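You operate a simulated robot arm through the tools that you are given. There is no shell and no other tool. Be economical: measure what you need, move in short steps, check, and stop when the job is done.

You are at the controls of a simulated two-armed robot. One attempt, no reset.

## Task
Fetch the blue dry pack and set it on top of the spool of blue thread. Fetch the green box from the top of the slide bench and set it on the thin yellow folder. Take the slide holder that says "M-24" from the top of the slide bench and leave it on top of the fat cream folder. Put two of the purple cassettes from the small table by the glass door on the top of the small white table. Fetch the request card and set it on the white folding table. Fetch the yellow drive marked "D-25" from the top of the small grey desk and stand it on the teal teal-edged plan on the top of the film bench. Put the bundle of letters labelled "June" from the top shelf of the book truck on the blue book. Stack the narrow yellow-label box labelled "Y-52" from the board of the copy stand on top of the narrow yellow-label box marked "Y-21". Stack the small teal box labelled "Box V-35" from the perforated top of the suction table on top of the small teal box that says "Box V-67". Pull the second drawer from the top of the plan chest open. Any order will do. Set down upright: request card, yellow drive.

Only the result counts: the job must be done as asked and must still hold three seconds after the hand-in. Knocking over, shifting, dropping, spilling or breaking anything else fails it.

## Robot
Two 7-joint arms with two-finger parallel grippers on one trunk, on a base that drives. Base frame: it is fixed to the floor where the robot stands at the start and does not move with it; the origin is under the middle of the robot, x ahead of it, y to its left, z up. Units: cm, degrees, N and s.
The left shoulder is at the start at [2, 13.7, 128.6], the right one opposite. With the tool pointing down near the work surface each hand reaches from about 10 to 42 cm from the robot's upright axis, wherever it stands, measured 20 degrees to its own side. Places, roughly: blue book [250, -600, 75]; bundle of letters [0, -625, 100]; fat cream folder [25, 25, 75]; green box [225, 0, 100]; narrow yellow-label box [-150, -650, 75]; purple cassette [300, -125, 75]; request card [300, -125, 75]; second drawer of the plan chest [-410, -260, 60]; slide holder [275, 0, 75]; small teal box [-400, -700, 75]; spool of blue thread (6x6x7 cm) [0, -270, 80]; teal-edged plan [100, 25, 75]; thin yellow folder [200, 25, 75]; top of the small white table [-40, -240, 80]; white folding table [190, -600, 70]; yellow drive [150, -225, 75]. Payload 1.57 kg a hand.
The TCP of each hand is the grasp point between the finger pads, 3 cm short of the fingertips. In the tool frame z runs along the fingers and y along their closing line. Largest opening 8 cm; finger width 1.7, thickness 1.2; the body of the gripper, 4 by 8.2 cm, starts 8 cm behind the TCP.
Orientation is that of the tool frame in the base frame, as [roll, pitch, yaw] about the fixed x, y, z axes, in that order (R = Rz(yaw) Ry(pitch) Rx(roll)). With the fingers straight down and closing along the base's y, the tool's x points along the base's -x, its y along +y and its z along -z.

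## Interface
- The arms move only by the tool drive_tool. It takes "left_motion", "right_motion" or both (then of equal length, played together; a hand with none holds still); each is a list of rows, each a list of 7 numbers: the shift along the base's x, y, z in cm, then the turn, a rotation vector about the base's x, y, z in degrees, then the closure, from 0 (fully open) to 1 (shut). In form: [[dx, dy, dz, ax, ay, az, fingers], ...]. A call has 1 to 10 rows; each row shifts and turns the commanded pose from where the row before left it. Each row takes 0.2 s and may step no farther than 5 cm and 8.6 degrees from the row before; otherwise, or with a gripper value out of range, the whole call is refused. A pose out of reach is approached as far as the arm can. The call stops where the force on the tool passes 40 N (or 10 N more than at its start, if that is more) or the arm is blocked; 0.2 s more then pass. Each finger travels about 4.5 cm/s and halts on what it meets, pressing with about 31 N; the grip force reading is that of the motor and also rises with nothing between the fingers. The clock runs only during rows and for 0.2 s after the last one: add rows that do not move to give the fingers time. The reply holds the time, the measured pose of the TCP, the force on the tool along the base axes, the opening and the grip force, in the units named above and with some noise, with the torque about the TCP (base axes, N m) and any sound that the robot's microphone picked up.
- Cameras (640 x 400 px; columns grow to the right, rows downward): "scene" is now at [19.55, 0.15, 120.4]; the picture's right is [0.04, -1.00, 0.00], its down [-0.23, -0.01, -0.97] and it looks along [0.97, 0.04, -0.23] (base axes); focal length 214 px, centre (320, 200). "left" rides on the left gripper at [7.2, 0.7, -12.2] in its tool frame; the picture's right is [-0.09, 1.00, 0.00], its down [-0.84, -0.08, -0.54] and it looks along [-0.54, -0.05, 0.84] (tool axes); focal length 238 px, centre (320, 200). "right" rides on the right gripper at [7.2, -0.7, -12.2] in its tool frame; the picture's right is [0.09, 1.00, 0.00], its down [-0.84, 0.08, -0.54] and it looks along [-0.54, 0.05, 0.84] (tool axes); focal length 238 px, centre (320, 200).
- snapshot(camera): a new picture of that camera. The clock stands still meanwhile.
- lift_body(by): slides the trunk up (or, below 0, down) by that many cm; the arms and the scene camera ride with it, the base frame stays. It gives what a move gives, with no picture.
- roll_base(legs): drives the robot by 1 to 6 legs, each [ahead, left, turn to the left] in cm, cm and degrees, along the robot's own axes; the way and the turn of a leg run together, so that a leg with both is an arc; at most 150 cm and 180 degrees a leg. The arms and the cameras ride along, it lands a little off, and it stops where it bumps. It gives what a move gives.
- head_to(pan, tilt): turns the head with the scene camera to pan (to the left, within 60 degrees either way) and tilt (down, from -29 to 69), counted from straight ahead of the robot. It gives what a move gives.
- locate(camera, pixels): for up to 12 pixels [column, row] of the newest picture of that camera ("zoom" is the newest enlarged one), the place [x, y, z] in the base frame of the surface seen there, good to about 0.2 cm. The clock stands still meanwhile.
- inspect(camera, box): a new picture of the part [left, top, right, bottom] of that camera's present view, enlarged. The clock stands still meanwhile.
- job_done(): hands the job in; it is judged then, once.

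Work in short steps. Measure before you move; look again where a grasp or a placing could have gone wrong, and mend it. You have 357 turns and 306 pictures in all, those below and enlarged ones among them. Open the grippers and draw the arms clear of the work before you hand the job in, unless the task says otherwise.

The tools are called after "Emit:" as name(argument=value, ...) on one line, values as JSON. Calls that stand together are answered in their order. drive_tool: Moves the arms, as the interface text tells. Its arguments: {"type":"object","properties":{"left_motion":{"type":"array","items":{"type":"array","items":{"type":"number"}}},"right_motion":{"type":"array","items":{"type":"array","items":{"type":"number"}}}},"required":[]} The other tools are called the same way: lift_body (by) slides the trunk up or down; roll_base (legs) drives the base; head_to (pan, tilt) turns the head that bears the scene camera; snapshot (camera) takes a picture; locate (camera, pixels) gives the place of the surface under pixels of a picture; inspect (camera, box) takes an enlarged picture of a part of a camera's view; job_done () hands the job in.

At the start:

```text
time_s: 0.0
left_tool_pos: [30.79, 25.08, 115.93]
left_ee_rot: [179.5, -14.9, -179.3]
left_wrist_force: [0.4, 0.0, 0.5]
left_torque: [0.01, 0.0, 0.01]
left_opening: 8.0
left_grasp_force: 0.0
right_tool_pos: [27.18, -7.52, 118.13]
right_ee_rot: [-179.3, -11.7, 179.9]
right_wrist_force: [0.3, -0.7, 0.6]
right_torque: [-0.01, -0.01, 0.01]
right_opening: 8.02
right_grasp_force: 0.0
trunk travel left (down, up): [-52.5, 71.5]
robot x, y, heading: [0.03, 0.11, -0.1]
head pan, tilt: [60.2, 13.3]
```

scene: 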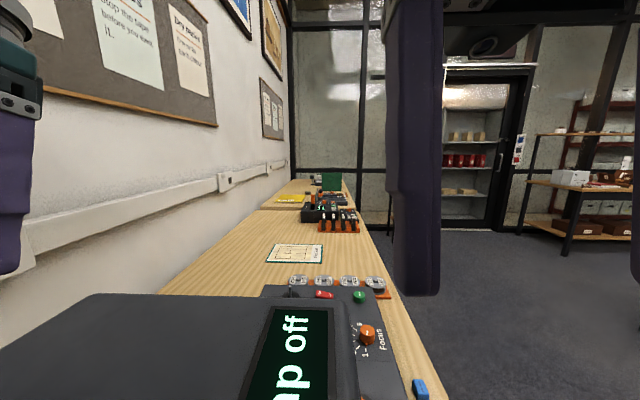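
right: 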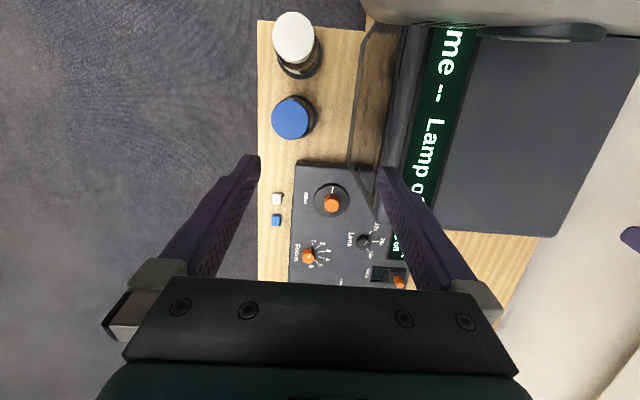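
left: 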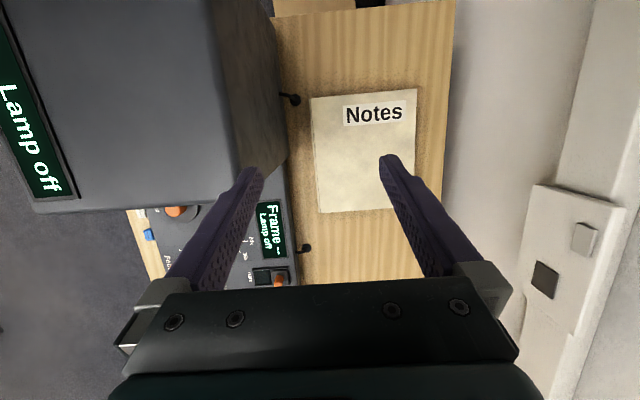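

The start view shows the bench running along +x with the wall on the left. I test the head to see how the pan works and look ahead and down.

Emit:
head_to(pan=0, tilt=30)

Emit:
snapshot(camera="scene")

```text
time_s: 1.3
left_tool_pos: [30.79, 24.91, 115.8]
left_ee_rot: [179.4, -14.9, -179.3]
left_wrist_force: [-1.1, 0.5, 0.3]
left_torque: [-0.01, 0.02, 0.03]
left_opening: 8.03
left_grasp_force: 0.1
right_tool_pos: [27.06, -7.49, 118.17]
right_ee_rot: [-179.2, -11.8, 179.9]
right_wrist_force: [-1.5, 0.3, 0.4]
right_torque: [-0.01, -0.01, 0.0]
right_opening: 7.98
right_grasp_force: 0.0
trunk travel left (down, up): [-52.5, 71.5]
robot x, y, heading: [-0.41, 0.34, 0.4]
head pan, tilt: [0.0, 30.0]
```

```text
302 pictures are left
```

scene: 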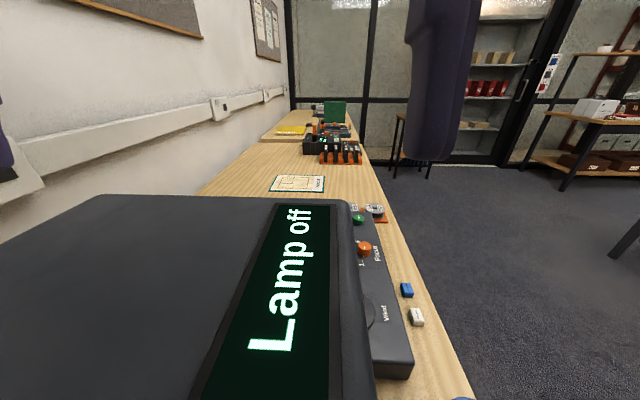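

The bench seems to run alongside and ahead. I locate key points for geometry.

Emit:
locate(camera="scene", pixels=[[298, 183], [270, 300], [407, 290], [417, 318], [390, 250], [440, 310], [343, 152], [334, 112], [292, 130], [100, 250], [500, 300], [370, 205]])

Emit:
locate(camera="left", pixels=[[370, 150], [440, 100], [300, 260], [150, 235], [160, 100], [320, 105], [410, 200]])

Emit:
locate(camera="right", pixels=[[293, 35], [292, 117], [277, 220], [277, 199], [262, 30], [262, 270], [150, 200], [360, 30], [375, 12]])

```text
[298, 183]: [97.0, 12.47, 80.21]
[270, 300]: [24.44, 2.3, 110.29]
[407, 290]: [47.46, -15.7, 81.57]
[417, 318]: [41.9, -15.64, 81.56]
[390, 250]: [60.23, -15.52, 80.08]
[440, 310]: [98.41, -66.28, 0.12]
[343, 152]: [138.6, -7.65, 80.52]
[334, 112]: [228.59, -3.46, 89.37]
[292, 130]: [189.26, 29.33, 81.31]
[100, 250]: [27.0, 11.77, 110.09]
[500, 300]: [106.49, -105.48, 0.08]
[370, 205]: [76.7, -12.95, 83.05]
```

```text
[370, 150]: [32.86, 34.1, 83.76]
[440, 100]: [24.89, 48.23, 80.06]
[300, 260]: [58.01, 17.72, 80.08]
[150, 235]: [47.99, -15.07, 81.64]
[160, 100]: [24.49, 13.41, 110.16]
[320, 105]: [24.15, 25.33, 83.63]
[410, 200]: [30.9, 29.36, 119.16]
```

```text
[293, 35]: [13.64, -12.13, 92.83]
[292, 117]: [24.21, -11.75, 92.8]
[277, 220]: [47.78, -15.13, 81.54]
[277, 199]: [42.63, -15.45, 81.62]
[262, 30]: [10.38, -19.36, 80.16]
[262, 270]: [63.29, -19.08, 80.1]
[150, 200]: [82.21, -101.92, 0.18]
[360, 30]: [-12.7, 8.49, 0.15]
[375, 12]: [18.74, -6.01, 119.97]
```

The film bench top is z=80, x from 10 on, y -19..50, and I am standing at its end. I look right to see the room before driving.

Emit:
head_to(pan=-60, tilt=15)

Emit:
snapshot(camera="scene")

Emit:
head_to(pan=60, tilt=30)

Emit:
snapshot(camera="scene")

```text
time_s: 2.6
left_tool_pos: [30.8, 24.93, 115.74]
left_ee_rot: [179.4, -15.0, -179.4]
left_wrist_force: [-0.6, 0.7, -0.3]
left_torque: [0.03, 0.01, 0.02]
left_opening: 7.99
left_grasp_force: 0.1
right_tool_pos: [26.98, -7.52, 118.11]
right_ee_rot: [-179.3, -11.8, 179.9]
right_wrist_force: [1.4, 0.2, -0.3]
right_torque: [-0.03, 0.02, 0.0]
right_opening: 8.02
right_grasp_force: 0.1
trunk travel left (down, up): [-52.5, 71.5]
robot x, y, heading: [-0.21, 0.17, -0.3]
head pan, tilt: [-60.0, 15.0]
```

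```text
301 pictures are left
```

scene: 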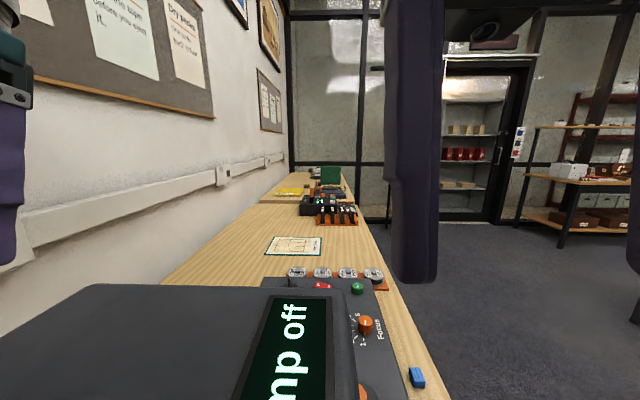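

```text
time_s: 4.6
left_tool_pos: [30.92, 24.87, 115.79]
left_ee_rot: [179.3, -15.0, -179.4]
left_wrist_force: [0.5, -1.1, 0.4]
left_torque: [0.0, -0.01, 0.0]
left_opening: 8.0
left_grasp_force: 0.1
right_tool_pos: [27.01, -7.45, 118.07]
right_ee_rot: [-179.3, -11.8, 180.0]
right_wrist_force: [-0.5, 0.5, -0.2]
right_torque: [-0.02, -0.01, -0.01]
right_opening: 7.99
right_grasp_force: 0.1
trunk travel left (down, up): [-52.5, 71.5]
robot x, y, heading: [-0.1, -0.01, -0.1]
head pan, tilt: [60.0, 30.0]
```

```text
300 pictures are left
```

scene: 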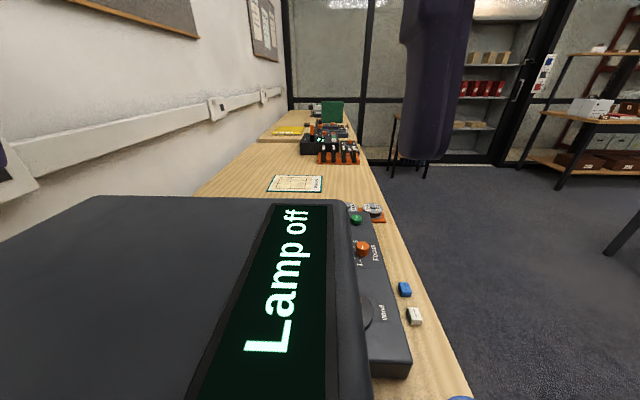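

The pan doesn't change the picture (stuck facing ahead), only tilt works. I check whether locate is still right with the pan reading at 60, using the blue item at (404,289).

Emit:
locate(camera="scene", pixels=[[404, 289], [414, 315], [298, 183]])

Emit:
roll_base(legs=[[-45, 0, 0], [0, 0, -60]])

Emit:
head_to(pan=0, tilt=15)

Emit:
snapshot(camera="scene")

```text
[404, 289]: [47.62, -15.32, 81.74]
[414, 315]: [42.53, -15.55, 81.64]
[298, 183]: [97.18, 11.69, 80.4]
```

```text
time_s: 6.2
left_tool_pos: [30.4, 25.0, 117.28]
left_ee_rot: [179.3, -10.9, -179.6]
left_wrist_force: [0.0, -0.1, -0.3]
left_torque: [-0.01, 0.0, -0.01]
left_opening: 7.98
left_grasp_force: 0.1
right_tool_pos: [26.43, -7.45, 119.26]
right_ee_rot: [-179.4, -7.5, 179.6]
right_wrist_force: [-0.2, -0.3, 1.0]
right_torque: [-0.02, 0.0, 0.0]
right_opening: 8.0
right_grasp_force: 0.0
trunk travel left (down, up): [-52.5, 71.5]
robot x, y, heading: [-6.04, 0.16, -0.2]
head pan, tilt: [60.0, 30.0]
stopped in leg 1: the robot was blocked; the commanded pose is now the measured one
```

```text
time_s: 7.5
left_tool_pos: [30.34, 24.98, 117.32]
left_ee_rot: [179.3, -10.7, -179.4]
left_wrist_force: [0.1, 0.1, -0.1]
left_torque: [0.02, 0.0, -0.02]
left_opening: 7.98
left_grasp_force: 0.0
right_tool_pos: [26.3, -7.49, 119.28]
right_ee_rot: [-179.4, -7.3, 179.8]
right_wrist_force: [0.3, 0.2, -0.5]
right_torque: [0.0, 0.0, 0.02]
right_opening: 8.02
right_grasp_force: 0.0
trunk travel left (down, up): [-52.5, 71.5]
robot x, y, heading: [-6.35, -0.24, 0.1]
head pan, tilt: [0.0, 15.0]
```

```text
299 pictures are left
```

scene: 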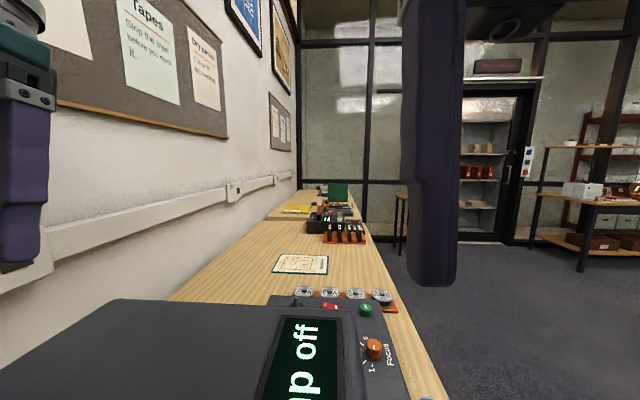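

The base stopped after 6 cm and the hands didn't follow — perhaps blocked. I look with both hand cameras and check the located reference.

Emit:
snapshot(camera="left")

Emit:
snapshot(camera="right")

Emit:
locate(camera="scene", pixels=[[303, 263], [365, 310], [420, 200], [25, 200]])

```text
298 pictures are left
```

left: 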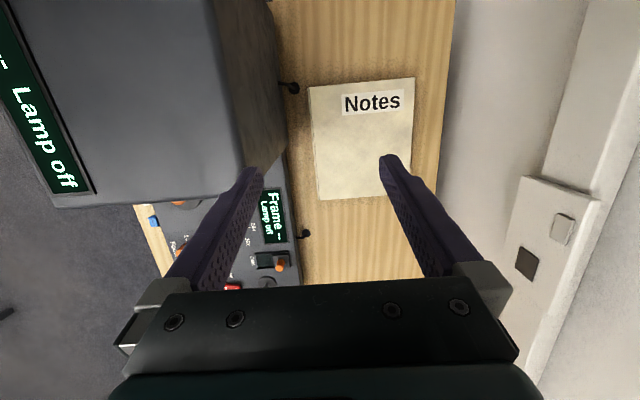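

```text
297 pictures are left
```

right: 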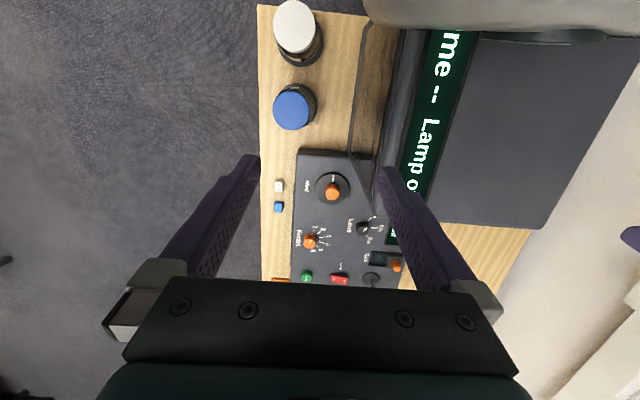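

```text
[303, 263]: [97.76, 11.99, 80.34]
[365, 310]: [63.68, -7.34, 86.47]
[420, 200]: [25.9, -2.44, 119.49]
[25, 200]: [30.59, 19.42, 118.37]
```

The base seems limited backwards; I try moving sideways to the right instead, where the floor is free.

Emit:
roll_base(legs=[[0, -30, 0]])

Emit:
snapshot(camera="right")

```text
time_s: 8.8
left_tool_pos: [30.03, 24.73, 118.25]
left_ee_rot: [176.7, -11.1, -178.5]
left_wrist_force: [-0.8, -0.2, -0.5]
left_torque: [-0.04, -0.01, 0.02]
left_opening: 8.01
left_grasp_force: 0.0
right_tool_pos: [26.37, -7.79, 118.97]
right_ee_rot: [178.1, -8.0, -179.4]
right_wrist_force: [0.2, 0.7, 0.1]
right_torque: [-0.04, 0.01, -0.01]
right_opening: 8.03
right_grasp_force: 0.1
trunk travel left (down, up): [-52.5, 71.5]
robot x, y, heading: [-5.73, -3.9, 0.0]
head pan, tilt: [0.0, 15.0]
stopped in leg 1: the robot was blocked; the commanded pose is now the measured one
```

```text
296 pictures are left
```

right: 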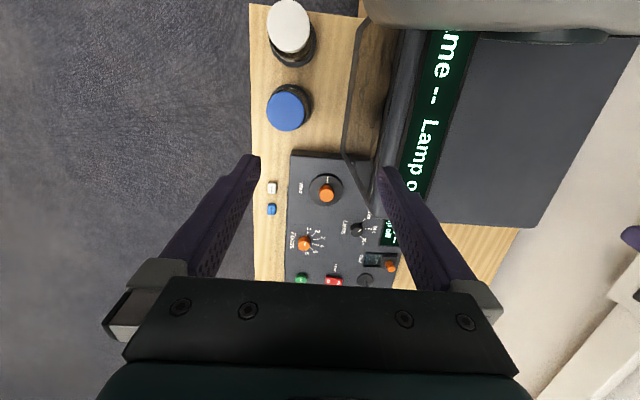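

The base shifts but the upper body tilts as though pinned near z≈115. I raise the trunk to free it from the viewer.

Emit:
lift_body(by=15)

Emit:
snapshot(camera="right")

Emit:
snapshot(camera="scene")

```text
time_s: 10.6
left_tool_pos: [24.46, 21.02, 117.15]
left_ee_rot: [179.2, -15.2, -179.3]
left_wrist_force: [-0.3, 0.0, -0.5]
left_torque: [0.0, 0.01, -0.02]
left_opening: 7.99
left_grasp_force: 0.2
right_tool_pos: [20.78, -11.45, 119.43]
right_ee_rot: [-179.3, -12.0, -180.0]
right_wrist_force: [0.4, 0.4, 1.1]
right_torque: [0.02, -0.01, -0.02]
right_opening: 7.97
right_grasp_force: 0.1
trunk travel left (down, up): [-67.5, 56.5]
robot x, y, heading: [-6.2, -4.34, 0.1]
head pan, tilt: [0.0, 15.0]
```

```text
295 pictures are left
```

right: 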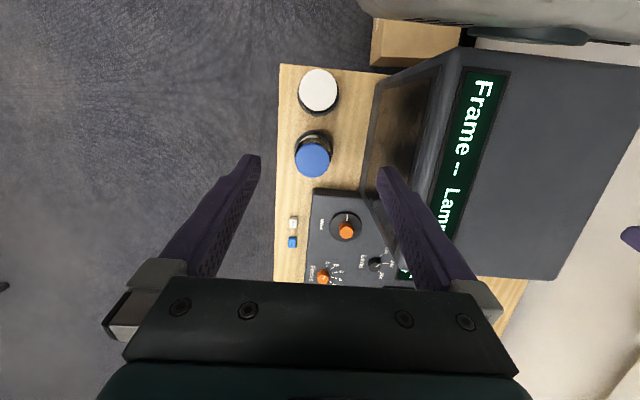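

```text
294 pictures are left
```

scene: 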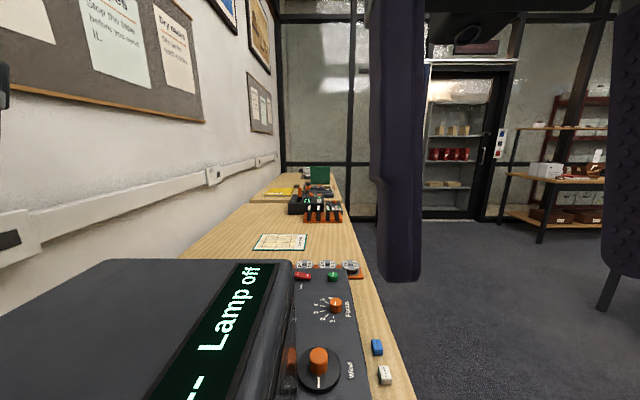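

The body seems released. I verify geometry with known items: blue block at (377,347), white (385,376), plan (280,242).

Emit:
locate(camera="scene", pixels=[[377, 347], [385, 375], [280, 242], [120, 300], [250, 395]])

Emit:
locate(camera="right", pixels=[[292, 242], [293, 223], [318, 90], [420, 40], [550, 150], [480, 15]])

```text
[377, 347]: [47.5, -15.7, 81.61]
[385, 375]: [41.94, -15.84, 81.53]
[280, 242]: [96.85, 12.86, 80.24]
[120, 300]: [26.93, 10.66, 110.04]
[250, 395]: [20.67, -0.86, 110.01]
```

```text
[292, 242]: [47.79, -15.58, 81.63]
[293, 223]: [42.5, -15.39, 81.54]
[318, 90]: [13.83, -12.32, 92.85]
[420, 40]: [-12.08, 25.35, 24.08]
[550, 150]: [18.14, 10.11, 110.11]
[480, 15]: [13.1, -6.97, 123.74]
```

Nothing on the bench moved. Now a small back-off to test freedom.

Emit:
roll_base(legs=[[-10, 0, 0]])

```text
time_s: 11.8
left_tool_pos: [14.5, 20.91, 117.12]
left_ee_rot: [179.2, -15.2, -179.2]
left_wrist_force: [0.6, 0.0, -0.5]
left_torque: [0.0, -0.03, 0.04]
left_opening: 7.98
left_grasp_force: 0.0
right_tool_pos: [10.9, -11.47, 119.47]
right_ee_rot: [-179.4, -11.9, -179.9]
right_wrist_force: [0.0, 0.1, -0.1]
right_torque: [0.02, 0.02, -0.02]
right_opening: 7.99
right_grasp_force: 0.1
trunk travel left (down, up): [-67.5, 56.5]
robot x, y, heading: [-15.99, -3.69, 0.1]
head pan, tilt: [0.0, 15.0]
```

Free now. I back off further and turn right to survey the room.

Emit:
roll_base(legs=[[-15, -20, 0], [0, -30, 0], [0, 0, -45]])

Emit:
snapshot(camera="scene")

```text
time_s: 17.2
left_tool_pos: [8.59, -57.59, 116.99]
left_ee_rot: [179.2, -15.2, 135.4]
left_wrist_force: [0.3, 0.6, -0.6]
left_torque: [-0.03, 0.0, 0.0]
left_opening: 7.99
left_grasp_force: 0.1
right_tool_pos: [-17.09, -77.84, 119.45]
right_ee_rot: [-179.3, -11.8, 134.8]
right_wrist_force: [0.8, -0.3, 0.7]
right_torque: [-0.02, 0.0, 0.02]
right_opening: 8.0
right_grasp_force: 0.0
trunk travel left (down, up): [-67.5, 56.5]
robot x, y, heading: [-30.98, -53.3, -45.0]
head pan, tilt: [0.0, 15.0]
```

```text
293 pictures are left
```

scene: 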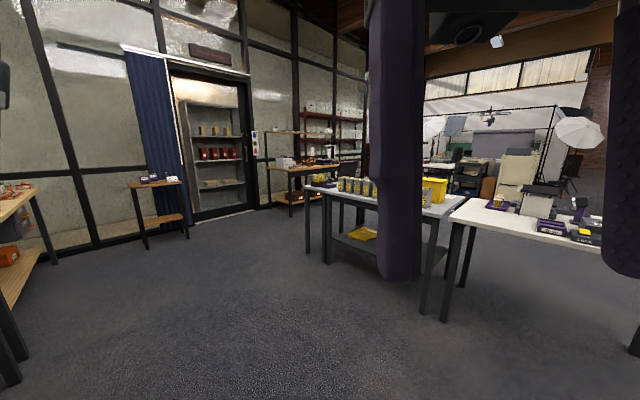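

Clear view: small table by glass door (150,185), grey desk with yellow items, white table right. I test the trunk lift effect on hand height here in open space.

Emit:
lift_body(by=5)

Emit:
inspect(camera="scene", box=[440, 140, 640, 260])

Emit:
inspect(camera="scene", box=[260, 100, 460, 225])

```text
time_s: 18.2
left_tool_pos: [8.56, -57.55, 122.24]
left_ee_rot: [179.2, -15.2, 135.4]
left_wrist_force: [-0.2, 0.1, 0.6]
left_torque: [0.01, -0.02, -0.01]
left_opening: 8.01
left_grasp_force: 0.0
right_tool_pos: [-17.07, -77.81, 124.55]
right_ee_rot: [-179.3, -11.9, 134.7]
right_wrist_force: [-0.1, -0.1, 0.0]
right_torque: [-0.03, 0.01, 0.0]
right_opening: 8.0
right_grasp_force: 0.0
trunk travel left (down, up): [-72.5, 51.5]
robot x, y, heading: [-30.89, -53.56, -45.1]
head pan, tilt: [0.0, 15.0]
```

```text
3.20 times, centred on (540, 200) of scene
```

zoom: 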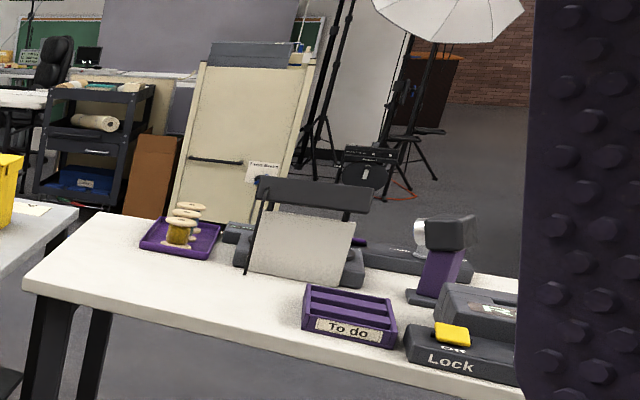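

```text
3.20 times, centred on (360, 162) of scene
```

zoom: 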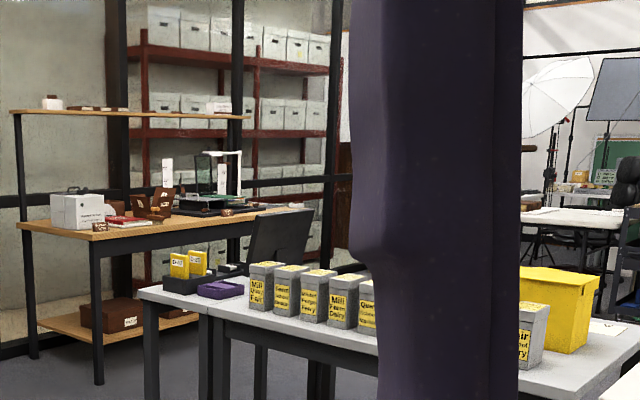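

The lift works normally. Now I drive along the film bench toward the slide bench (x≈225), staying at y≈-60, then turn to face it.

Emit:
roll_base(legs=[[0, 0, 45], [130, 0, 0], [115, -5, 0], [0, 0, 90]])

Emit:
head_to(pan=0, tilt=30)

Emit:
snapshot(camera="scene")

```text
time_s: 36.0
left_tool_pos: [189.02, -29.14, 122.16]
left_ee_rot: [179.2, -15.2, -90.1]
left_wrist_force: [0.1, 0.4, 0.3]
left_torque: [0.01, 0.01, 0.03]
left_opening: 8.01
left_grasp_force: 0.2
right_tool_pos: [221.46, -33.36, 124.49]
right_ee_rot: [-179.3, -11.9, -90.8]
right_wrist_force: [0.8, -0.8, -0.1]
right_torque: [0.0, 0.0, -0.03]
right_opening: 7.97
right_grasp_force: 0.2
trunk travel left (down, up): [-72.5, 51.5]
robot x, y, heading: [213.22, -60.0, 89.0]
head pan, tilt: [0.0, 15.0]
```

```text
time_s: 36.8
left_tool_pos: [188.87, -29.14, 122.22]
left_ee_rot: [179.1, -15.1, -90.2]
left_wrist_force: [0.0, 1.0, -0.2]
left_torque: [0.01, 0.01, -0.04]
left_opening: 8.0
left_grasp_force: 0.0
right_tool_pos: [221.34, -33.3, 124.58]
right_ee_rot: [-179.3, -11.9, -91.0]
right_wrist_force: [-0.4, -0.2, -0.2]
right_torque: [-0.01, 0.0, -0.02]
right_opening: 7.99
right_grasp_force: 0.0
trunk travel left (down, up): [-72.5, 51.5]
robot x, y, heading: [213.76, -60.34, 89.5]
head pan, tilt: [0.0, 30.0]
```

```text
290 pictures are left
```

scene: 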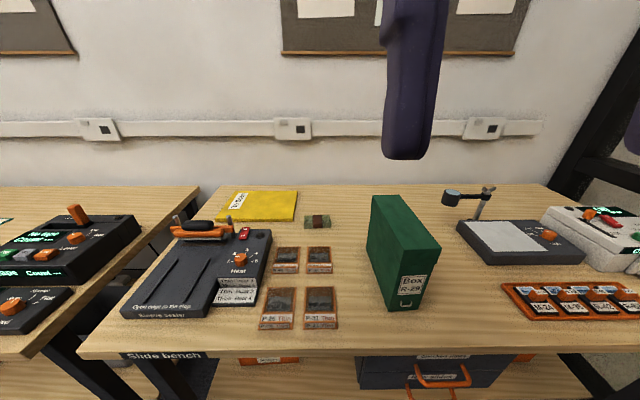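

I see the green box (400,255), yellow folder (258,205) and the holder rack (570,300). I measure and zoom.

Emit:
locate(camera="scene", pixels=[[376, 198], [402, 196], [441, 249], [418, 245], [423, 300], [388, 310], [366, 240], [240, 192], [297, 192], [291, 220], [217, 221], [400, 350]])

Emit:
inspect(camera="scene", box=[480, 200, 640, 330])

Emit:
inspect(camera="scene", box=[200, 170, 460, 340])

```text
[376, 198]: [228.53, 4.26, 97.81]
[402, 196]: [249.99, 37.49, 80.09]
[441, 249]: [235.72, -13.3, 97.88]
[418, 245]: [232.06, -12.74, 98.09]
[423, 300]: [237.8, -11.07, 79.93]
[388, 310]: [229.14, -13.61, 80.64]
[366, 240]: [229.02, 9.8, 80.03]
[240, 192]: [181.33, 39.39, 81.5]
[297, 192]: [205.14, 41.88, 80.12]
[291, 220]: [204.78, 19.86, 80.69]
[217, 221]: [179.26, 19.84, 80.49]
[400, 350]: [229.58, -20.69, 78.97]
```

```text
3.08 times, centred on (560, 265) of scene
```

zoom: 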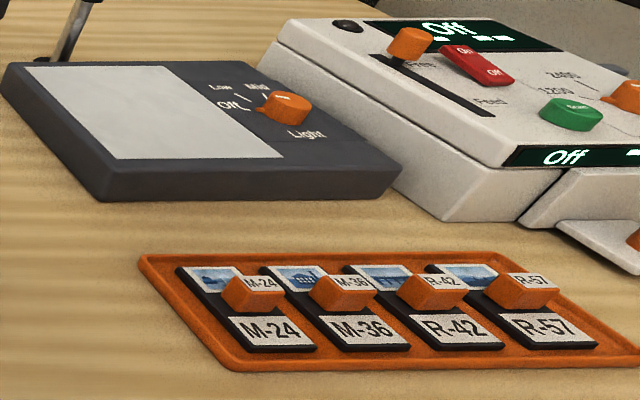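

```text
2.35 times, centred on (330, 255) of scene
```

zoom: 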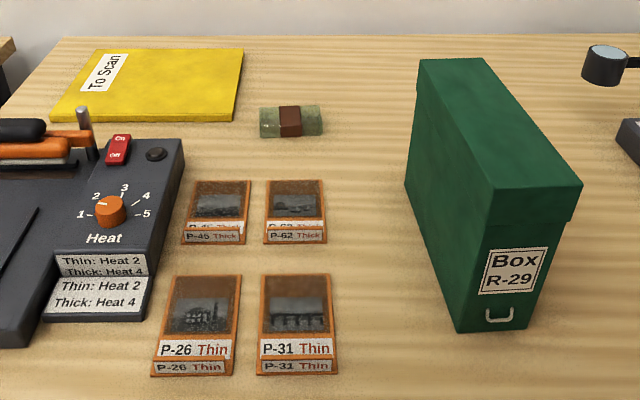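

The green box is about 7 wide in x. I get precise lid corners and rack geometry.

Emit:
locate(camera="scene", pixels=[[406, 250], [437, 247], [377, 199], [396, 197], [384, 212], [412, 212], [409, 230], [400, 230]])

Emit:
roll_base(legs=[[0, -29, 0.7], [20, 0, 0]])

Emit:
head_to(pan=0, tilt=45)

Emit:
snapshot(camera="scene")

```text
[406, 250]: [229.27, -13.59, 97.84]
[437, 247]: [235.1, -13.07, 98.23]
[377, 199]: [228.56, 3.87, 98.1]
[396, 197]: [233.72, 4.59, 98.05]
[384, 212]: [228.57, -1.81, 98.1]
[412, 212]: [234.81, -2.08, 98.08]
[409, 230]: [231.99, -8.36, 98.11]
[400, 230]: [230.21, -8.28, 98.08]
```

```text
time_s: 40.0
left_tool_pos: [217.44, -9.49, 122.24]
left_ee_rot: [179.2, -15.1, -89.4]
left_wrist_force: [-0.2, 0.4, 0.1]
left_torque: [0.0, 0.0, 0.03]
left_opening: 8.0
left_grasp_force: 0.1
right_tool_pos: [250.01, -13.23, 124.4]
right_ee_rot: [-179.4, -11.9, -90.1]
right_wrist_force: [0.4, 0.0, 0.4]
right_torque: [-0.03, 0.01, -0.03]
right_opening: 8.01
right_grasp_force: 0.0
trunk travel left (down, up): [-72.5, 51.5]
robot x, y, heading: [242.56, -40.2, 90.1]
head pan, tilt: [0.0, 30.0]
```

```text
time_s: 40.8
left_tool_pos: [217.5, -9.54, 122.2]
left_ee_rot: [179.2, -15.2, -89.4]
left_wrist_force: [0.2, -0.3, -0.7]
left_torque: [0.01, -0.01, -0.01]
left_opening: 7.99
left_grasp_force: 0.1
right_tool_pos: [249.94, -13.2, 124.38]
right_ee_rot: [-179.3, -11.9, -90.0]
right_wrist_force: [0.5, -0.7, -1.4]
right_torque: [0.02, 0.01, 0.02]
right_opening: 7.98
right_grasp_force: 0.0
trunk travel left (down, up): [-72.5, 51.5]
robot x, y, heading: [242.4, -40.09, 89.9]
head pan, tilt: [0.0, 45.0]
```

```text
287 pictures are left
```

scene: 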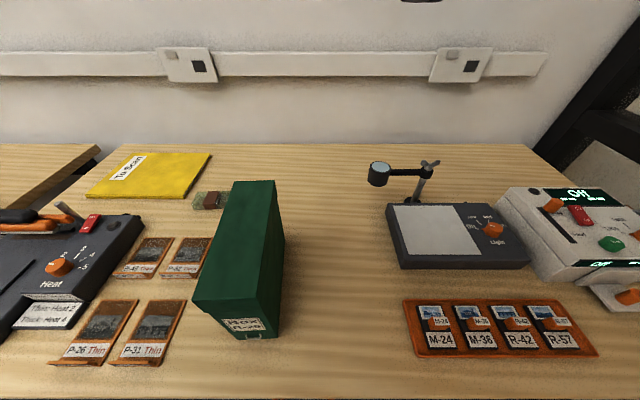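

I locate the lid corners from the present closer view, the rack holder M-24, and folder points.

Emit:
locate(camera="scene", pixels=[[196, 299], [262, 312], [234, 183], [273, 182], [217, 240], [265, 240], [428, 313], [440, 340], [435, 325], [425, 306], [150, 175], [320, 395]])

Emit:
inspect(camera="scene", box=[390, 280, 610, 380])

```text
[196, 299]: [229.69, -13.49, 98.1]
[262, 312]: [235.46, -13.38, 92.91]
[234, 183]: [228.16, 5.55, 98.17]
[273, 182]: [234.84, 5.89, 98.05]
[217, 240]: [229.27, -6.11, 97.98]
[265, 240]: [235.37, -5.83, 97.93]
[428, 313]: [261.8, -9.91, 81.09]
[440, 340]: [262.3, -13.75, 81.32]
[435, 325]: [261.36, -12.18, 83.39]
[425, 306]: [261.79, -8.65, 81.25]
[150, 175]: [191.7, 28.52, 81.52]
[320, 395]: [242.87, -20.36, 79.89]
```

```text
2.91 times, centred on (500, 330) of scene
```

zoom: 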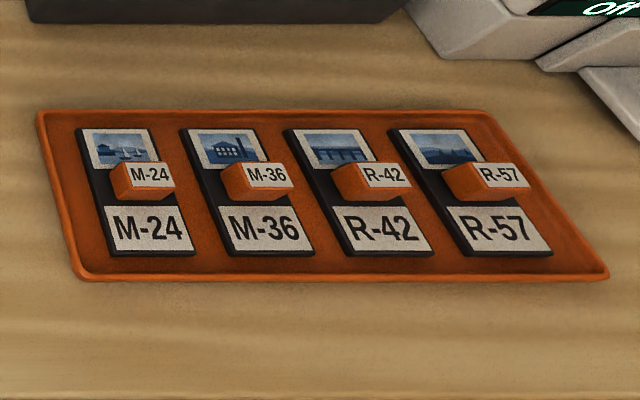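

Lid centre ≈ (232.2,-4), width ≈6.5, yaw ≈+3.5°. I bring the left hand above with fingers tilted 30° outward (useful for the long reach to the folder).

Emit:
drive_tool(left_motion=[[2.5, -0.4, -2.2, 7.5, 0, 0.5, 0], [2.5, -0.4, -2.3, 7.5, 0, 0.5, 0], [2.5, -0.3, -2.3, 7.5, 0, 0.5, 0], [2.5, -0.3, -2.3, 7.5, 0, 0.5, 0], [2.5, -0.3, -2.3, 7.5, 0, 0.5, 0], [2.2, -0.3, -2.3, 7.5, 0, 0.5, 0], [0, 0, 0, 0, 0, 0, 0]])

Emit:
snapshot(camera="left")

```text
time_s: 42.4
left_tool_pos: [232.25, -11.58, 108.5]
left_ee_rot: [-178.9, 29.8, -85.7]
left_wrist_force: [-0.7, -0.5, -0.5]
left_torque: [-0.02, 0.01, 0.0]
left_opening: 8.0
left_grasp_force: 0.0
right_tool_pos: [249.93, -13.15, 124.55]
right_ee_rot: [-179.4, -11.9, -90.1]
right_wrist_force: [-0.2, -0.2, -0.2]
right_torque: [0.0, 0.01, 0.01]
right_opening: 8.01
right_grasp_force: 0.1
trunk travel left (down, up): [-72.5, 51.5]
robot x, y, heading: [242.66, -40.53, 90.0]
head pan, tilt: [0.0, 45.0]
```

```text
285 pictures are left
```

left: 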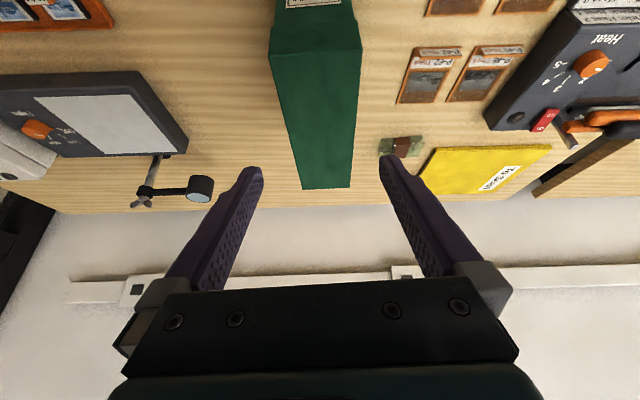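

The box is centred between the fingers. I verify its edges, then descend along the tool axis.

Emit:
locate(camera="left", pixels=[[280, 90], [355, 90], [290, 130], [352, 130]])

Emit:
drive_tool(left_motion=[[0, 1.5, -2.6, 0, 0, 0, 0], [0, 1.5, -2.6, 0, 0, 0, 0], [0, 1.5, -2.6, 0, 0, 0, 0], [0, 1.5, -2.6, 0, 0, 0, 0], [0, 1.5, -2.6, 0, 0, 0, 0], [0, 0, 0, 0, 0, 0, 0]])

Emit:
snapshot(camera="left")

```text
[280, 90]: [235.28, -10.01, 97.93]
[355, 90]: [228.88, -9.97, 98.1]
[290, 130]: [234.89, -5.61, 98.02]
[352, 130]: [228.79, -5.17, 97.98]
```

```text
time_s: 43.8
left_tool_pos: [232.31, -4.15, 95.21]
left_ee_rot: [-179.0, 29.8, -86.0]
left_wrist_force: [-1.3, 0.1, -0.3]
left_torque: [0.05, 0.01, 0.01]
left_opening: 8.0
left_grasp_force: 0.1
right_tool_pos: [250.09, -13.4, 124.46]
right_ee_rot: [-179.3, -11.9, -90.1]
right_wrist_force: [0.3, 0.2, 0.3]
right_torque: [-0.02, 0.01, -0.03]
right_opening: 7.97
right_grasp_force: 0.1
trunk travel left (down, up): [-72.5, 51.5]
robot x, y, heading: [242.29, -40.29, 90.0]
head pan, tilt: [0.0, 45.0]
```

```text
284 pictures are left
```

left: 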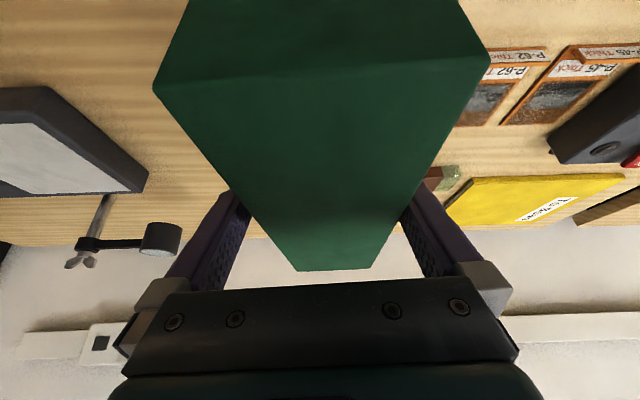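

The box sits between the fingers. I close and lift 3 cm.

Emit:
drive_tool(left_motion=[[0, 0, 0, 0, 0, 0, 1], [0, 0, 0, 0, 0, 0, 1], [0, 0, 0, 0, 0, 0, 1], [0, 0, 0, 0, 0, 0, 1], [0, 0, 1.5, 0, 0, 0, 1], [0, 0, 2, 0, 0, 0, 1], [0, 0, 2.5, 0, 0, 0, 1], [0, 0, 0, 0, 0, 0, 1]])

Emit:
snapshot(camera="scene")

```text
time_s: 45.6
left_tool_pos: [232.27, -4.19, 101.41]
left_ee_rot: [-179.0, 29.7, -86.0]
left_wrist_force: [0.7, 0.1, -6.9]
left_torque: [-0.01, 0.02, 0.0]
left_opening: 7.0
left_grasp_force: 31.0
right_tool_pos: [250.11, -13.23, 124.52]
right_ee_rot: [-179.3, -11.9, -90.1]
right_wrist_force: [-0.6, -0.7, 0.4]
right_torque: [-0.04, 0.02, 0.01]
right_opening: 7.99
right_grasp_force: 0.0
trunk travel left (down, up): [-72.5, 51.5]
robot x, y, heading: [242.26, -40.36, 90.0]
head pan, tilt: [0.0, 45.0]
```

```text
283 pictures are left
```

scene: 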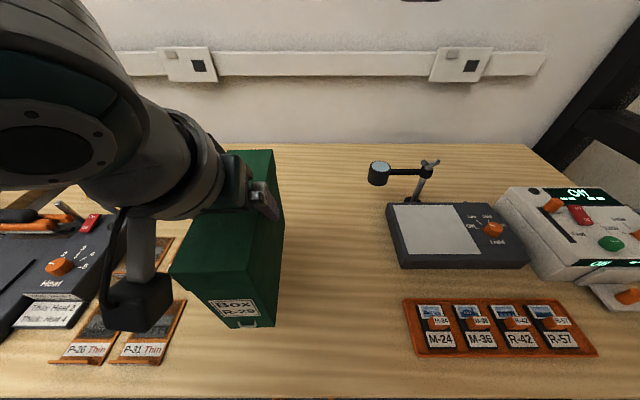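

Lifted (≈0.7 kg, balanced). I raise more and shift the base to x≈211.

Emit:
drive_tool(left_motion=[[0, 0, 4, 0, 0, 0, 1], [0, 0, 4, 0, 0, 0, 1], [0, 0, 2, 0, 0, 0, 1], [0, 0, 0, 0, 0, 0, 1]])

Emit:
roll_base(legs=[[0, 29, 0]])

Emit:
head_to(pan=0, tilt=60)

Emit:
snapshot(camera="scene")

```text
time_s: 46.6
left_tool_pos: [232.21, -4.17, 111.31]
left_ee_rot: [-178.9, 29.7, -86.0]
left_wrist_force: [-0.5, 0.3, -6.0]
left_torque: [-0.04, 0.0, -0.02]
left_opening: 7.01
left_grasp_force: 30.3
right_tool_pos: [250.0, -13.23, 124.48]
right_ee_rot: [-179.3, -12.0, -90.1]
right_wrist_force: [-0.1, 0.5, 0.0]
right_torque: [-0.03, 0.02, -0.01]
right_opening: 8.01
right_grasp_force: 0.0
trunk travel left (down, up): [-72.5, 51.5]
robot x, y, heading: [242.53, -40.3, 90.2]
head pan, tilt: [0.0, 45.0]
```

```text
time_s: 48.6
left_tool_pos: [203.39, -4.03, 111.29]
left_ee_rot: [-178.9, 29.7, -85.8]
left_wrist_force: [0.0, -0.4, -4.5]
left_torque: [-0.06, 0.0, 0.03]
left_opening: 7.01
left_grasp_force: 30.8
right_tool_pos: [221.2, -13.45, 124.52]
right_ee_rot: [-179.3, -11.9, -90.2]
right_wrist_force: [-0.4, 0.3, 0.2]
right_torque: [-0.01, 0.03, -0.03]
right_opening: 8.01
right_grasp_force: 0.0
trunk travel left (down, up): [-72.5, 51.5]
robot x, y, heading: [213.67, -40.16, 89.9]
head pan, tilt: [0.0, 45.0]
```

```text
time_s: 49.3
left_tool_pos: [203.31, -4.13, 111.43]
left_ee_rot: [-179.0, 29.7, -85.9]
left_wrist_force: [-0.4, 0.4, -6.4]
left_torque: [-0.02, -0.02, -0.02]
left_opening: 6.98
left_grasp_force: 30.8
right_tool_pos: [221.2, -13.26, 124.5]
right_ee_rot: [-179.3, -11.8, -90.1]
right_wrist_force: [-0.1, 0.1, -0.3]
right_torque: [-0.02, 0.03, -0.01]
right_opening: 7.99
right_grasp_force: 0.1
trunk travel left (down, up): [-72.5, 51.5]
robot x, y, heading: [213.96, -40.16, 90.2]
head pan, tilt: [0.0, 60.0]
```

```text
282 pictures are left
```

scene: 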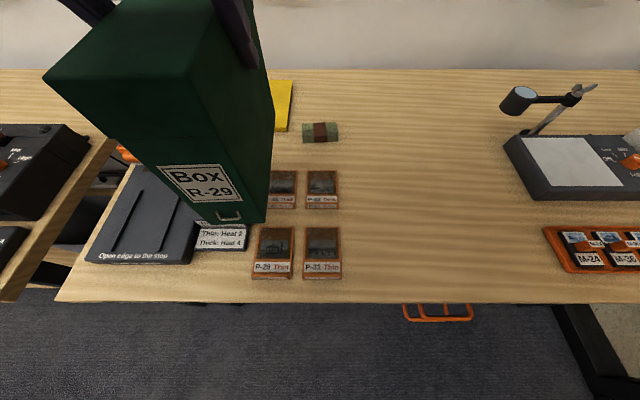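

Now extend the arm toward the folder at height and see how far it reaches.

Emit:
drive_tool(left_motion=[[-1.6, 4, 0, 0, 0, 0, 1], [-1.6, 4, 0, 0, 0, 0, 1], [-1.6, 4, 0, 0, 0, 0, 1], [-1.6, 4, 0, 0, 0, 0, 1], [-1.6, 4, 0, 0, 0, 0, 1], [-1.6, 4, 0, 0, 0, 0, 1], [-1.6, 4, 0, 0, 0, 0, 1], [0, 0, 0, 0, 0, 0, 1]])

Emit:
snapshot(camera="scene")

```text
time_s: 51.1
left_tool_pos: [193.27, 17.9, 111.28]
left_ee_rot: [-178.9, 29.6, -85.8]
left_wrist_force: [-0.1, 0.0, -5.0]
left_torque: [-0.04, 0.01, -0.02]
left_opening: 7.0
left_grasp_force: 30.9
left hand out of reach, approached as far as the arm can: row 6, 7
right_tool_pos: [221.38, -13.37, 124.34]
right_ee_rot: [-179.4, -11.9, -90.1]
right_wrist_force: [1.4, 1.1, 0.4]
right_torque: [0.0, -0.01, 0.04]
right_opening: 8.01
right_grasp_force: 0.0
trunk travel left (down, up): [-72.5, 51.5]
robot x, y, heading: [213.76, -40.32, 90.0]
head pan, tilt: [0.0, 60.0]
```

```text
281 pictures are left
```

scene: 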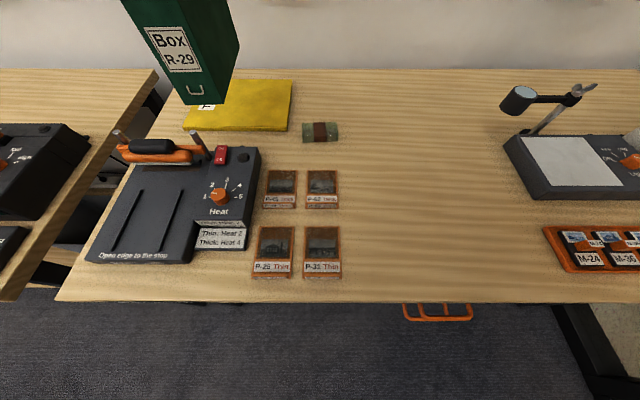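

Reach ends at y≈18 from here. I check the sealer's rear posts and folder edges so I know the required position.

Emit:
locate(camera="scene", pixels=[[193, 134], [207, 150], [222, 147], [112, 130], [150, 140], [186, 127], [288, 129], [292, 82], [243, 152], [165, 157], [190, 78]])

Emit:
roll_base(legs=[[6, 0, 0]])

```text
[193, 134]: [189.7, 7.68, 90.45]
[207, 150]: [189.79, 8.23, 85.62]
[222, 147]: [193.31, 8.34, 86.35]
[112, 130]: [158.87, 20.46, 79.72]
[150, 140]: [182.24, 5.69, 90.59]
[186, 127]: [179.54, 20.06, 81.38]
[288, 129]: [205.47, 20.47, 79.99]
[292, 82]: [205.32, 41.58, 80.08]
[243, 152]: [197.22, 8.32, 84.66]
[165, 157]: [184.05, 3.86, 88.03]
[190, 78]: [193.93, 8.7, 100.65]
```

```text
time_s: 52.1
left_tool_pos: [193.35, 24.04, 111.34]
left_ee_rot: [-178.9, 29.7, -85.9]
left_wrist_force: [0.4, 0.1, -4.8]
left_torque: [-0.07, -0.01, -0.02]
left_opening: 7.03
left_grasp_force: 30.9
right_tool_pos: [221.25, -7.35, 124.43]
right_ee_rot: [-179.3, -12.1, -90.1]
right_wrist_force: [-0.3, 0.0, -0.7]
right_torque: [-0.01, -0.02, 0.02]
right_opening: 8.0
right_grasp_force: 0.0
trunk travel left (down, up): [-72.5, 51.5]
robot x, y, heading: [214.07, -34.3, 90.1]
head pan, tilt: [0.0, 60.0]
```

Folder spans y 20.3–41.5; 5–6 cm more forward centres the box.

Emit:
roll_base(legs=[[5.5, 0, 0]])

Emit:
snapshot(camera="scene")

```text
time_s: 53.0
left_tool_pos: [193.41, 29.36, 111.21]
left_ee_rot: [-179.0, 29.6, -85.9]
left_wrist_force: [0.0, 1.1, -6.0]
left_torque: [0.0, 0.02, 0.03]
left_opening: 7.03
left_grasp_force: 31.6
right_tool_pos: [221.19, -1.89, 124.5]
right_ee_rot: [-179.3, -11.9, -90.0]
right_wrist_force: [-0.6, -1.1, 0.4]
right_torque: [0.01, 0.02, -0.03]
right_opening: 8.01
right_grasp_force: 0.1
trunk travel left (down, up): [-72.5, 51.5]
robot x, y, heading: [213.69, -28.48, 90.1]
head pan, tilt: [0.0, 60.0]
```

```text
280 pictures are left
```

scene: 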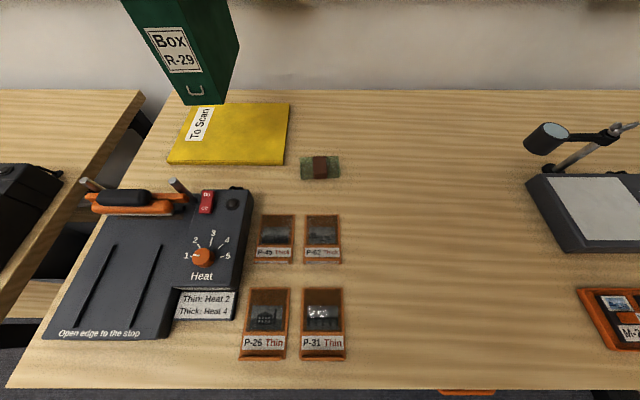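

Box is over the folder. I lower the trunk by 13 cm then finish by arm.

Emit:
lift_body(by=-13)

Emit:
drive_tool(left_motion=[[0, 0, -0.5, 0, 0, 0, 1], [0, 0, -0.4, 0, 0, 0, 1], [0, 0, -0.3, 0, 0, 0, 1]])

```text
time_s: 54.6
left_tool_pos: [193.31, 29.35, 98.23]
left_ee_rot: [-178.9, 29.6, -85.9]
left_wrist_force: [0.6, -0.7, -4.9]
left_torque: [-0.04, 0.0, 0.01]
left_opening: 7.0
left_grasp_force: 31.3
right_tool_pos: [221.16, -1.91, 111.48]
right_ee_rot: [-179.2, -11.9, -90.1]
right_wrist_force: [-0.2, -0.5, -0.6]
right_torque: [0.0, 0.05, -0.01]
right_opening: 7.99
right_grasp_force: 0.0
trunk travel left (down, up): [-59.5, 64.5]
robot x, y, heading: [213.91, -28.75, 90.2]
head pan, tilt: [0.0, 60.0]
```

```text
time_s: 55.4
left_tool_pos: [193.46, 29.27, 97.04]
left_ee_rot: [-179.0, 29.6, -86.0]
left_wrist_force: [-0.2, -0.4, -6.0]
left_torque: [-0.05, 0.0, -0.02]
left_opening: 7.0
left_grasp_force: 30.9
right_tool_pos: [221.28, -2.05, 111.43]
right_ee_rot: [-179.3, -11.9, -90.1]
right_wrist_force: [0.5, -0.1, 0.4]
right_torque: [0.02, 0.01, -0.02]
right_opening: 8.0
right_grasp_force: 0.0
trunk travel left (down, up): [-59.5, 64.5]
robot x, y, heading: [213.93, -29.14, 90.0]
head pan, tilt: [0.0, 60.0]
```

Not yet touching; keep lowering slowly.

Emit:
drive_tool(left_motion=[[0, 0, -0.3, 0, 0, 0, 1], [0, 0, -0.3, 0, 0, 0, 1], [0, 0, -0.2, 0, 0, 0, 1]])

Emit:
inspect(camera="scene", box=[100, 60, 340, 210])

```text
time_s: 56.2
left_tool_pos: [193.2, 29.31, 96.72]
left_ee_rot: [-179.0, 30.2, -86.0]
left_wrist_force: [2.9, -13.7, 29.3]
left_torque: [-0.57, 0.79, 0.06]
left_opening: 7.02
left_grasp_force: 30.8
left hand out of reach, approached as far as the arm can: row 1
right_tool_pos: [221.04, -1.85, 111.58]
right_ee_rot: [-179.3, -11.9, -90.1]
right_wrist_force: [0.2, 0.2, 0.5]
right_torque: [0.01, 0.01, 0.02]
right_opening: 8.01
right_grasp_force: 0.0
trunk travel left (down, up): [-59.5, 64.5]
robot x, y, heading: [213.87, -28.75, 89.9]
head pan, tilt: [0.0, 60.0]
```

```text
2.67 times, centred on (220, 135) of scene
```

zoom: 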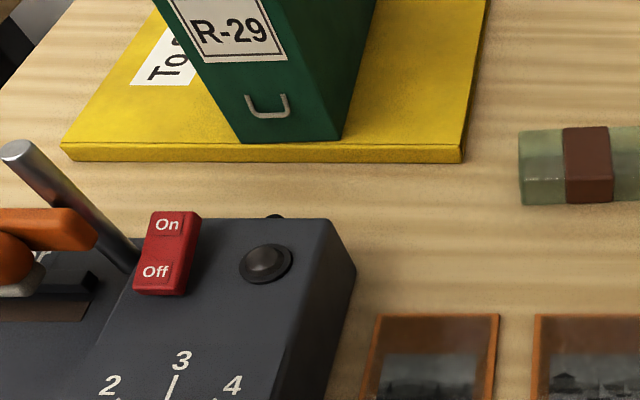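

Box stands on the folder. Release and retreat along the tool axis.

Emit:
drive_tool(left_motion=[[0, 0, 0.3, 0, 0, 0, 1], [0, 0, 0, 0, 0, 0, 0.5], [0, 0, 0, 0, 0, 0, 0], [0, 0, 0, 0, 0, 0, 0], [0, -1, 1.73, 0, 0, 0, 0], [0, -1.5, 2.6, 0, 0, 0, 0], [0, -2, 3.4, 0, 0, 0, 0], [0, -2, 3.4, 0, 0, 0, 0], [0, -2.5, 3.4, 0, 0, 0, 0]])

Emit:
snapshot(camera="scene")

```text
time_s: 58.3
left_tool_pos: [193.27, 26.5, 102.83]
left_ee_rot: [-179.6, 20.3, -86.1]
left_wrist_force: [-0.5, 0.2, 0.0]
left_torque: [0.02, 0.0, 0.02]
left_opening: 8.0
left_grasp_force: 0.1
left hand out of reach, approached as far as the arm can: row 5, 6, 7, 8, 9
right_tool_pos: [221.2, -1.82, 111.38]
right_ee_rot: [-179.3, -11.9, -90.1]
right_wrist_force: [0.5, -0.1, 0.1]
right_torque: [0.03, 0.0, 0.02]
right_opening: 8.0
right_grasp_force: 0.0
trunk travel left (down, up): [-59.5, 64.5]
robot x, y, heading: [213.87, -28.94, 90.5]
head pan, tilt: [0.0, 60.0]
stopped in row 9 (left hand): the arm was blocked; the commanded pose is now the measured one
```

```text
278 pictures are left
```

scene: 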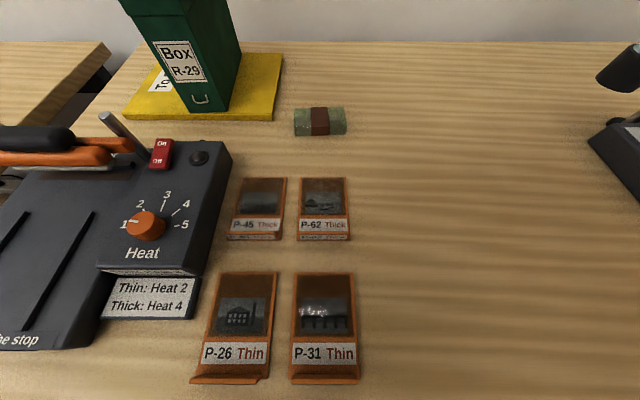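

Fingers are above the lid. Raise the trunk, then back the base off.

Emit:
lift_body(by=13)

Emit:
roll_base(legs=[[-15, 0, 0]])

Emit:
snapshot(camera="scene")

```text
time_s: 59.9
left_tool_pos: [193.24, 26.44, 115.87]
left_ee_rot: [-179.5, 20.4, -86.0]
left_wrist_force: [-0.1, 0.6, 0.3]
left_torque: [-0.03, 0.0, 0.0]
left_opening: 8.0
left_grasp_force: 0.0
right_tool_pos: [221.21, -1.84, 124.49]
right_ee_rot: [-179.2, -11.9, -90.1]
right_wrist_force: [0.9, 0.5, -0.8]
right_torque: [-0.02, -0.02, -0.02]
right_opening: 7.99
right_grasp_force: 0.1
trunk travel left (down, up): [-72.5, 51.5]
robot x, y, heading: [213.78, -28.76, 90.0]
head pan, tilt: [0.0, 60.0]
```

```text
time_s: 61.3
left_tool_pos: [193.46, 11.66, 115.84]
left_ee_rot: [-179.6, 20.5, -86.2]
left_wrist_force: [-0.2, 0.3, 0.7]
left_torque: [0.02, -0.02, -0.02]
left_opening: 8.0
left_grasp_force: 0.0
right_tool_pos: [221.22, -16.88, 124.5]
right_ee_rot: [-179.3, -11.9, -90.2]
right_wrist_force: [0.1, -0.2, 0.1]
right_torque: [-0.01, 0.01, 0.01]
right_opening: 8.0
right_grasp_force: 0.0
trunk travel left (down, up): [-72.5, 51.5]
robot x, y, heading: [213.74, -43.86, 90.0]
head pan, tilt: [0.0, 60.0]
```

```text
277 pictures are left
```

scene: 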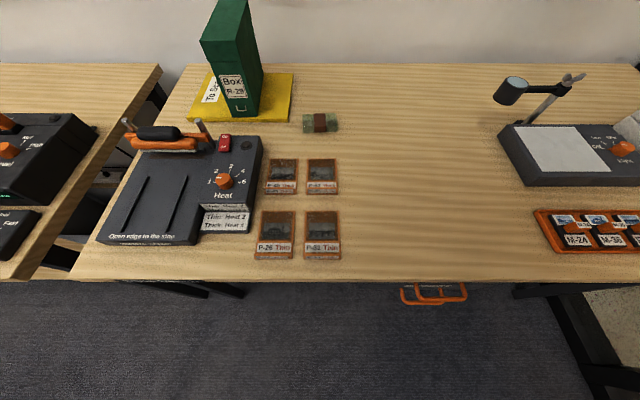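

Green box placed. Next the M-24 holder: shift base right so the left hand faces the rack.

Emit:
roll_base(legs=[[2, -58, 0]])

Emit:
drive_tool(left_motion=[[2.5, -3, -2, -7, 0, -1.3, 0.4], [2.5, -3, -2, -7, 0, -1.3, 0.4], [2.5, -4, -2, -7, 0, -1.3, 0.4], [0, -4, -2, 0, 0, 0, 0.4], [0, 0, 0, 0, 0, 0, 0.4]])

Emit:
snapshot(camera="left")

Emit:
snapshot(camera="scene")

```text
time_s: 64.6
left_tool_pos: [251.09, 13.52, 115.93]
left_ee_rot: [-179.5, 20.4, -86.5]
left_wrist_force: [0.3, -0.2, 0.2]
left_torque: [0.0, -0.01, 0.02]
left_opening: 8.0
left_grasp_force: 0.1
right_tool_pos: [278.86, -15.11, 124.47]
right_ee_rot: [-179.2, -11.9, -90.4]
right_wrist_force: [-0.9, -0.1, 0.3]
right_torque: [0.0, 0.0, -0.02]
right_opening: 7.98
right_grasp_force: 0.1
trunk travel left (down, up): [-72.5, 51.5]
robot x, y, heading: [271.3, -41.98, 89.7]
head pan, tilt: [0.0, 60.0]
```

```text
refused: row 3 steps farther than a row can; nothing moved
```

```text
276 pictures are left
```

left: 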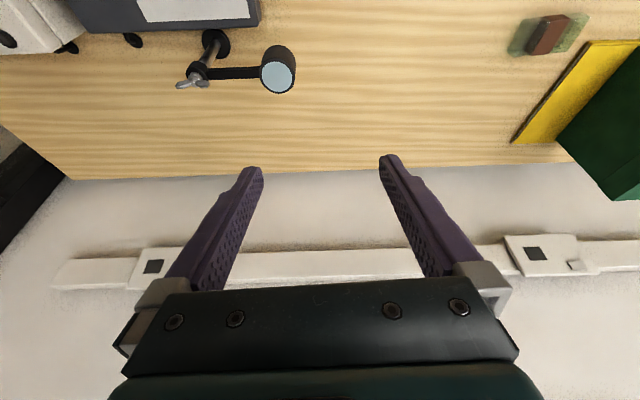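

```text
275 pictures are left
```

scene: 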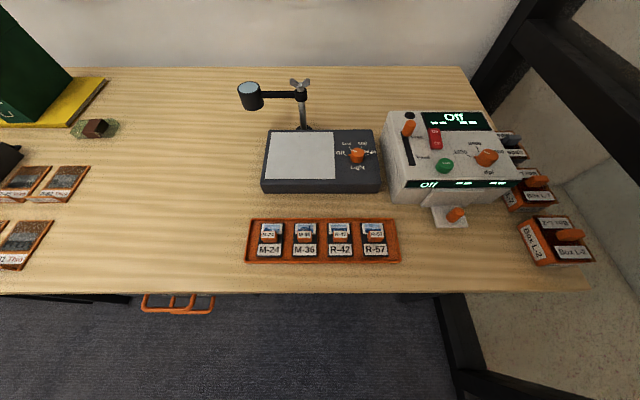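

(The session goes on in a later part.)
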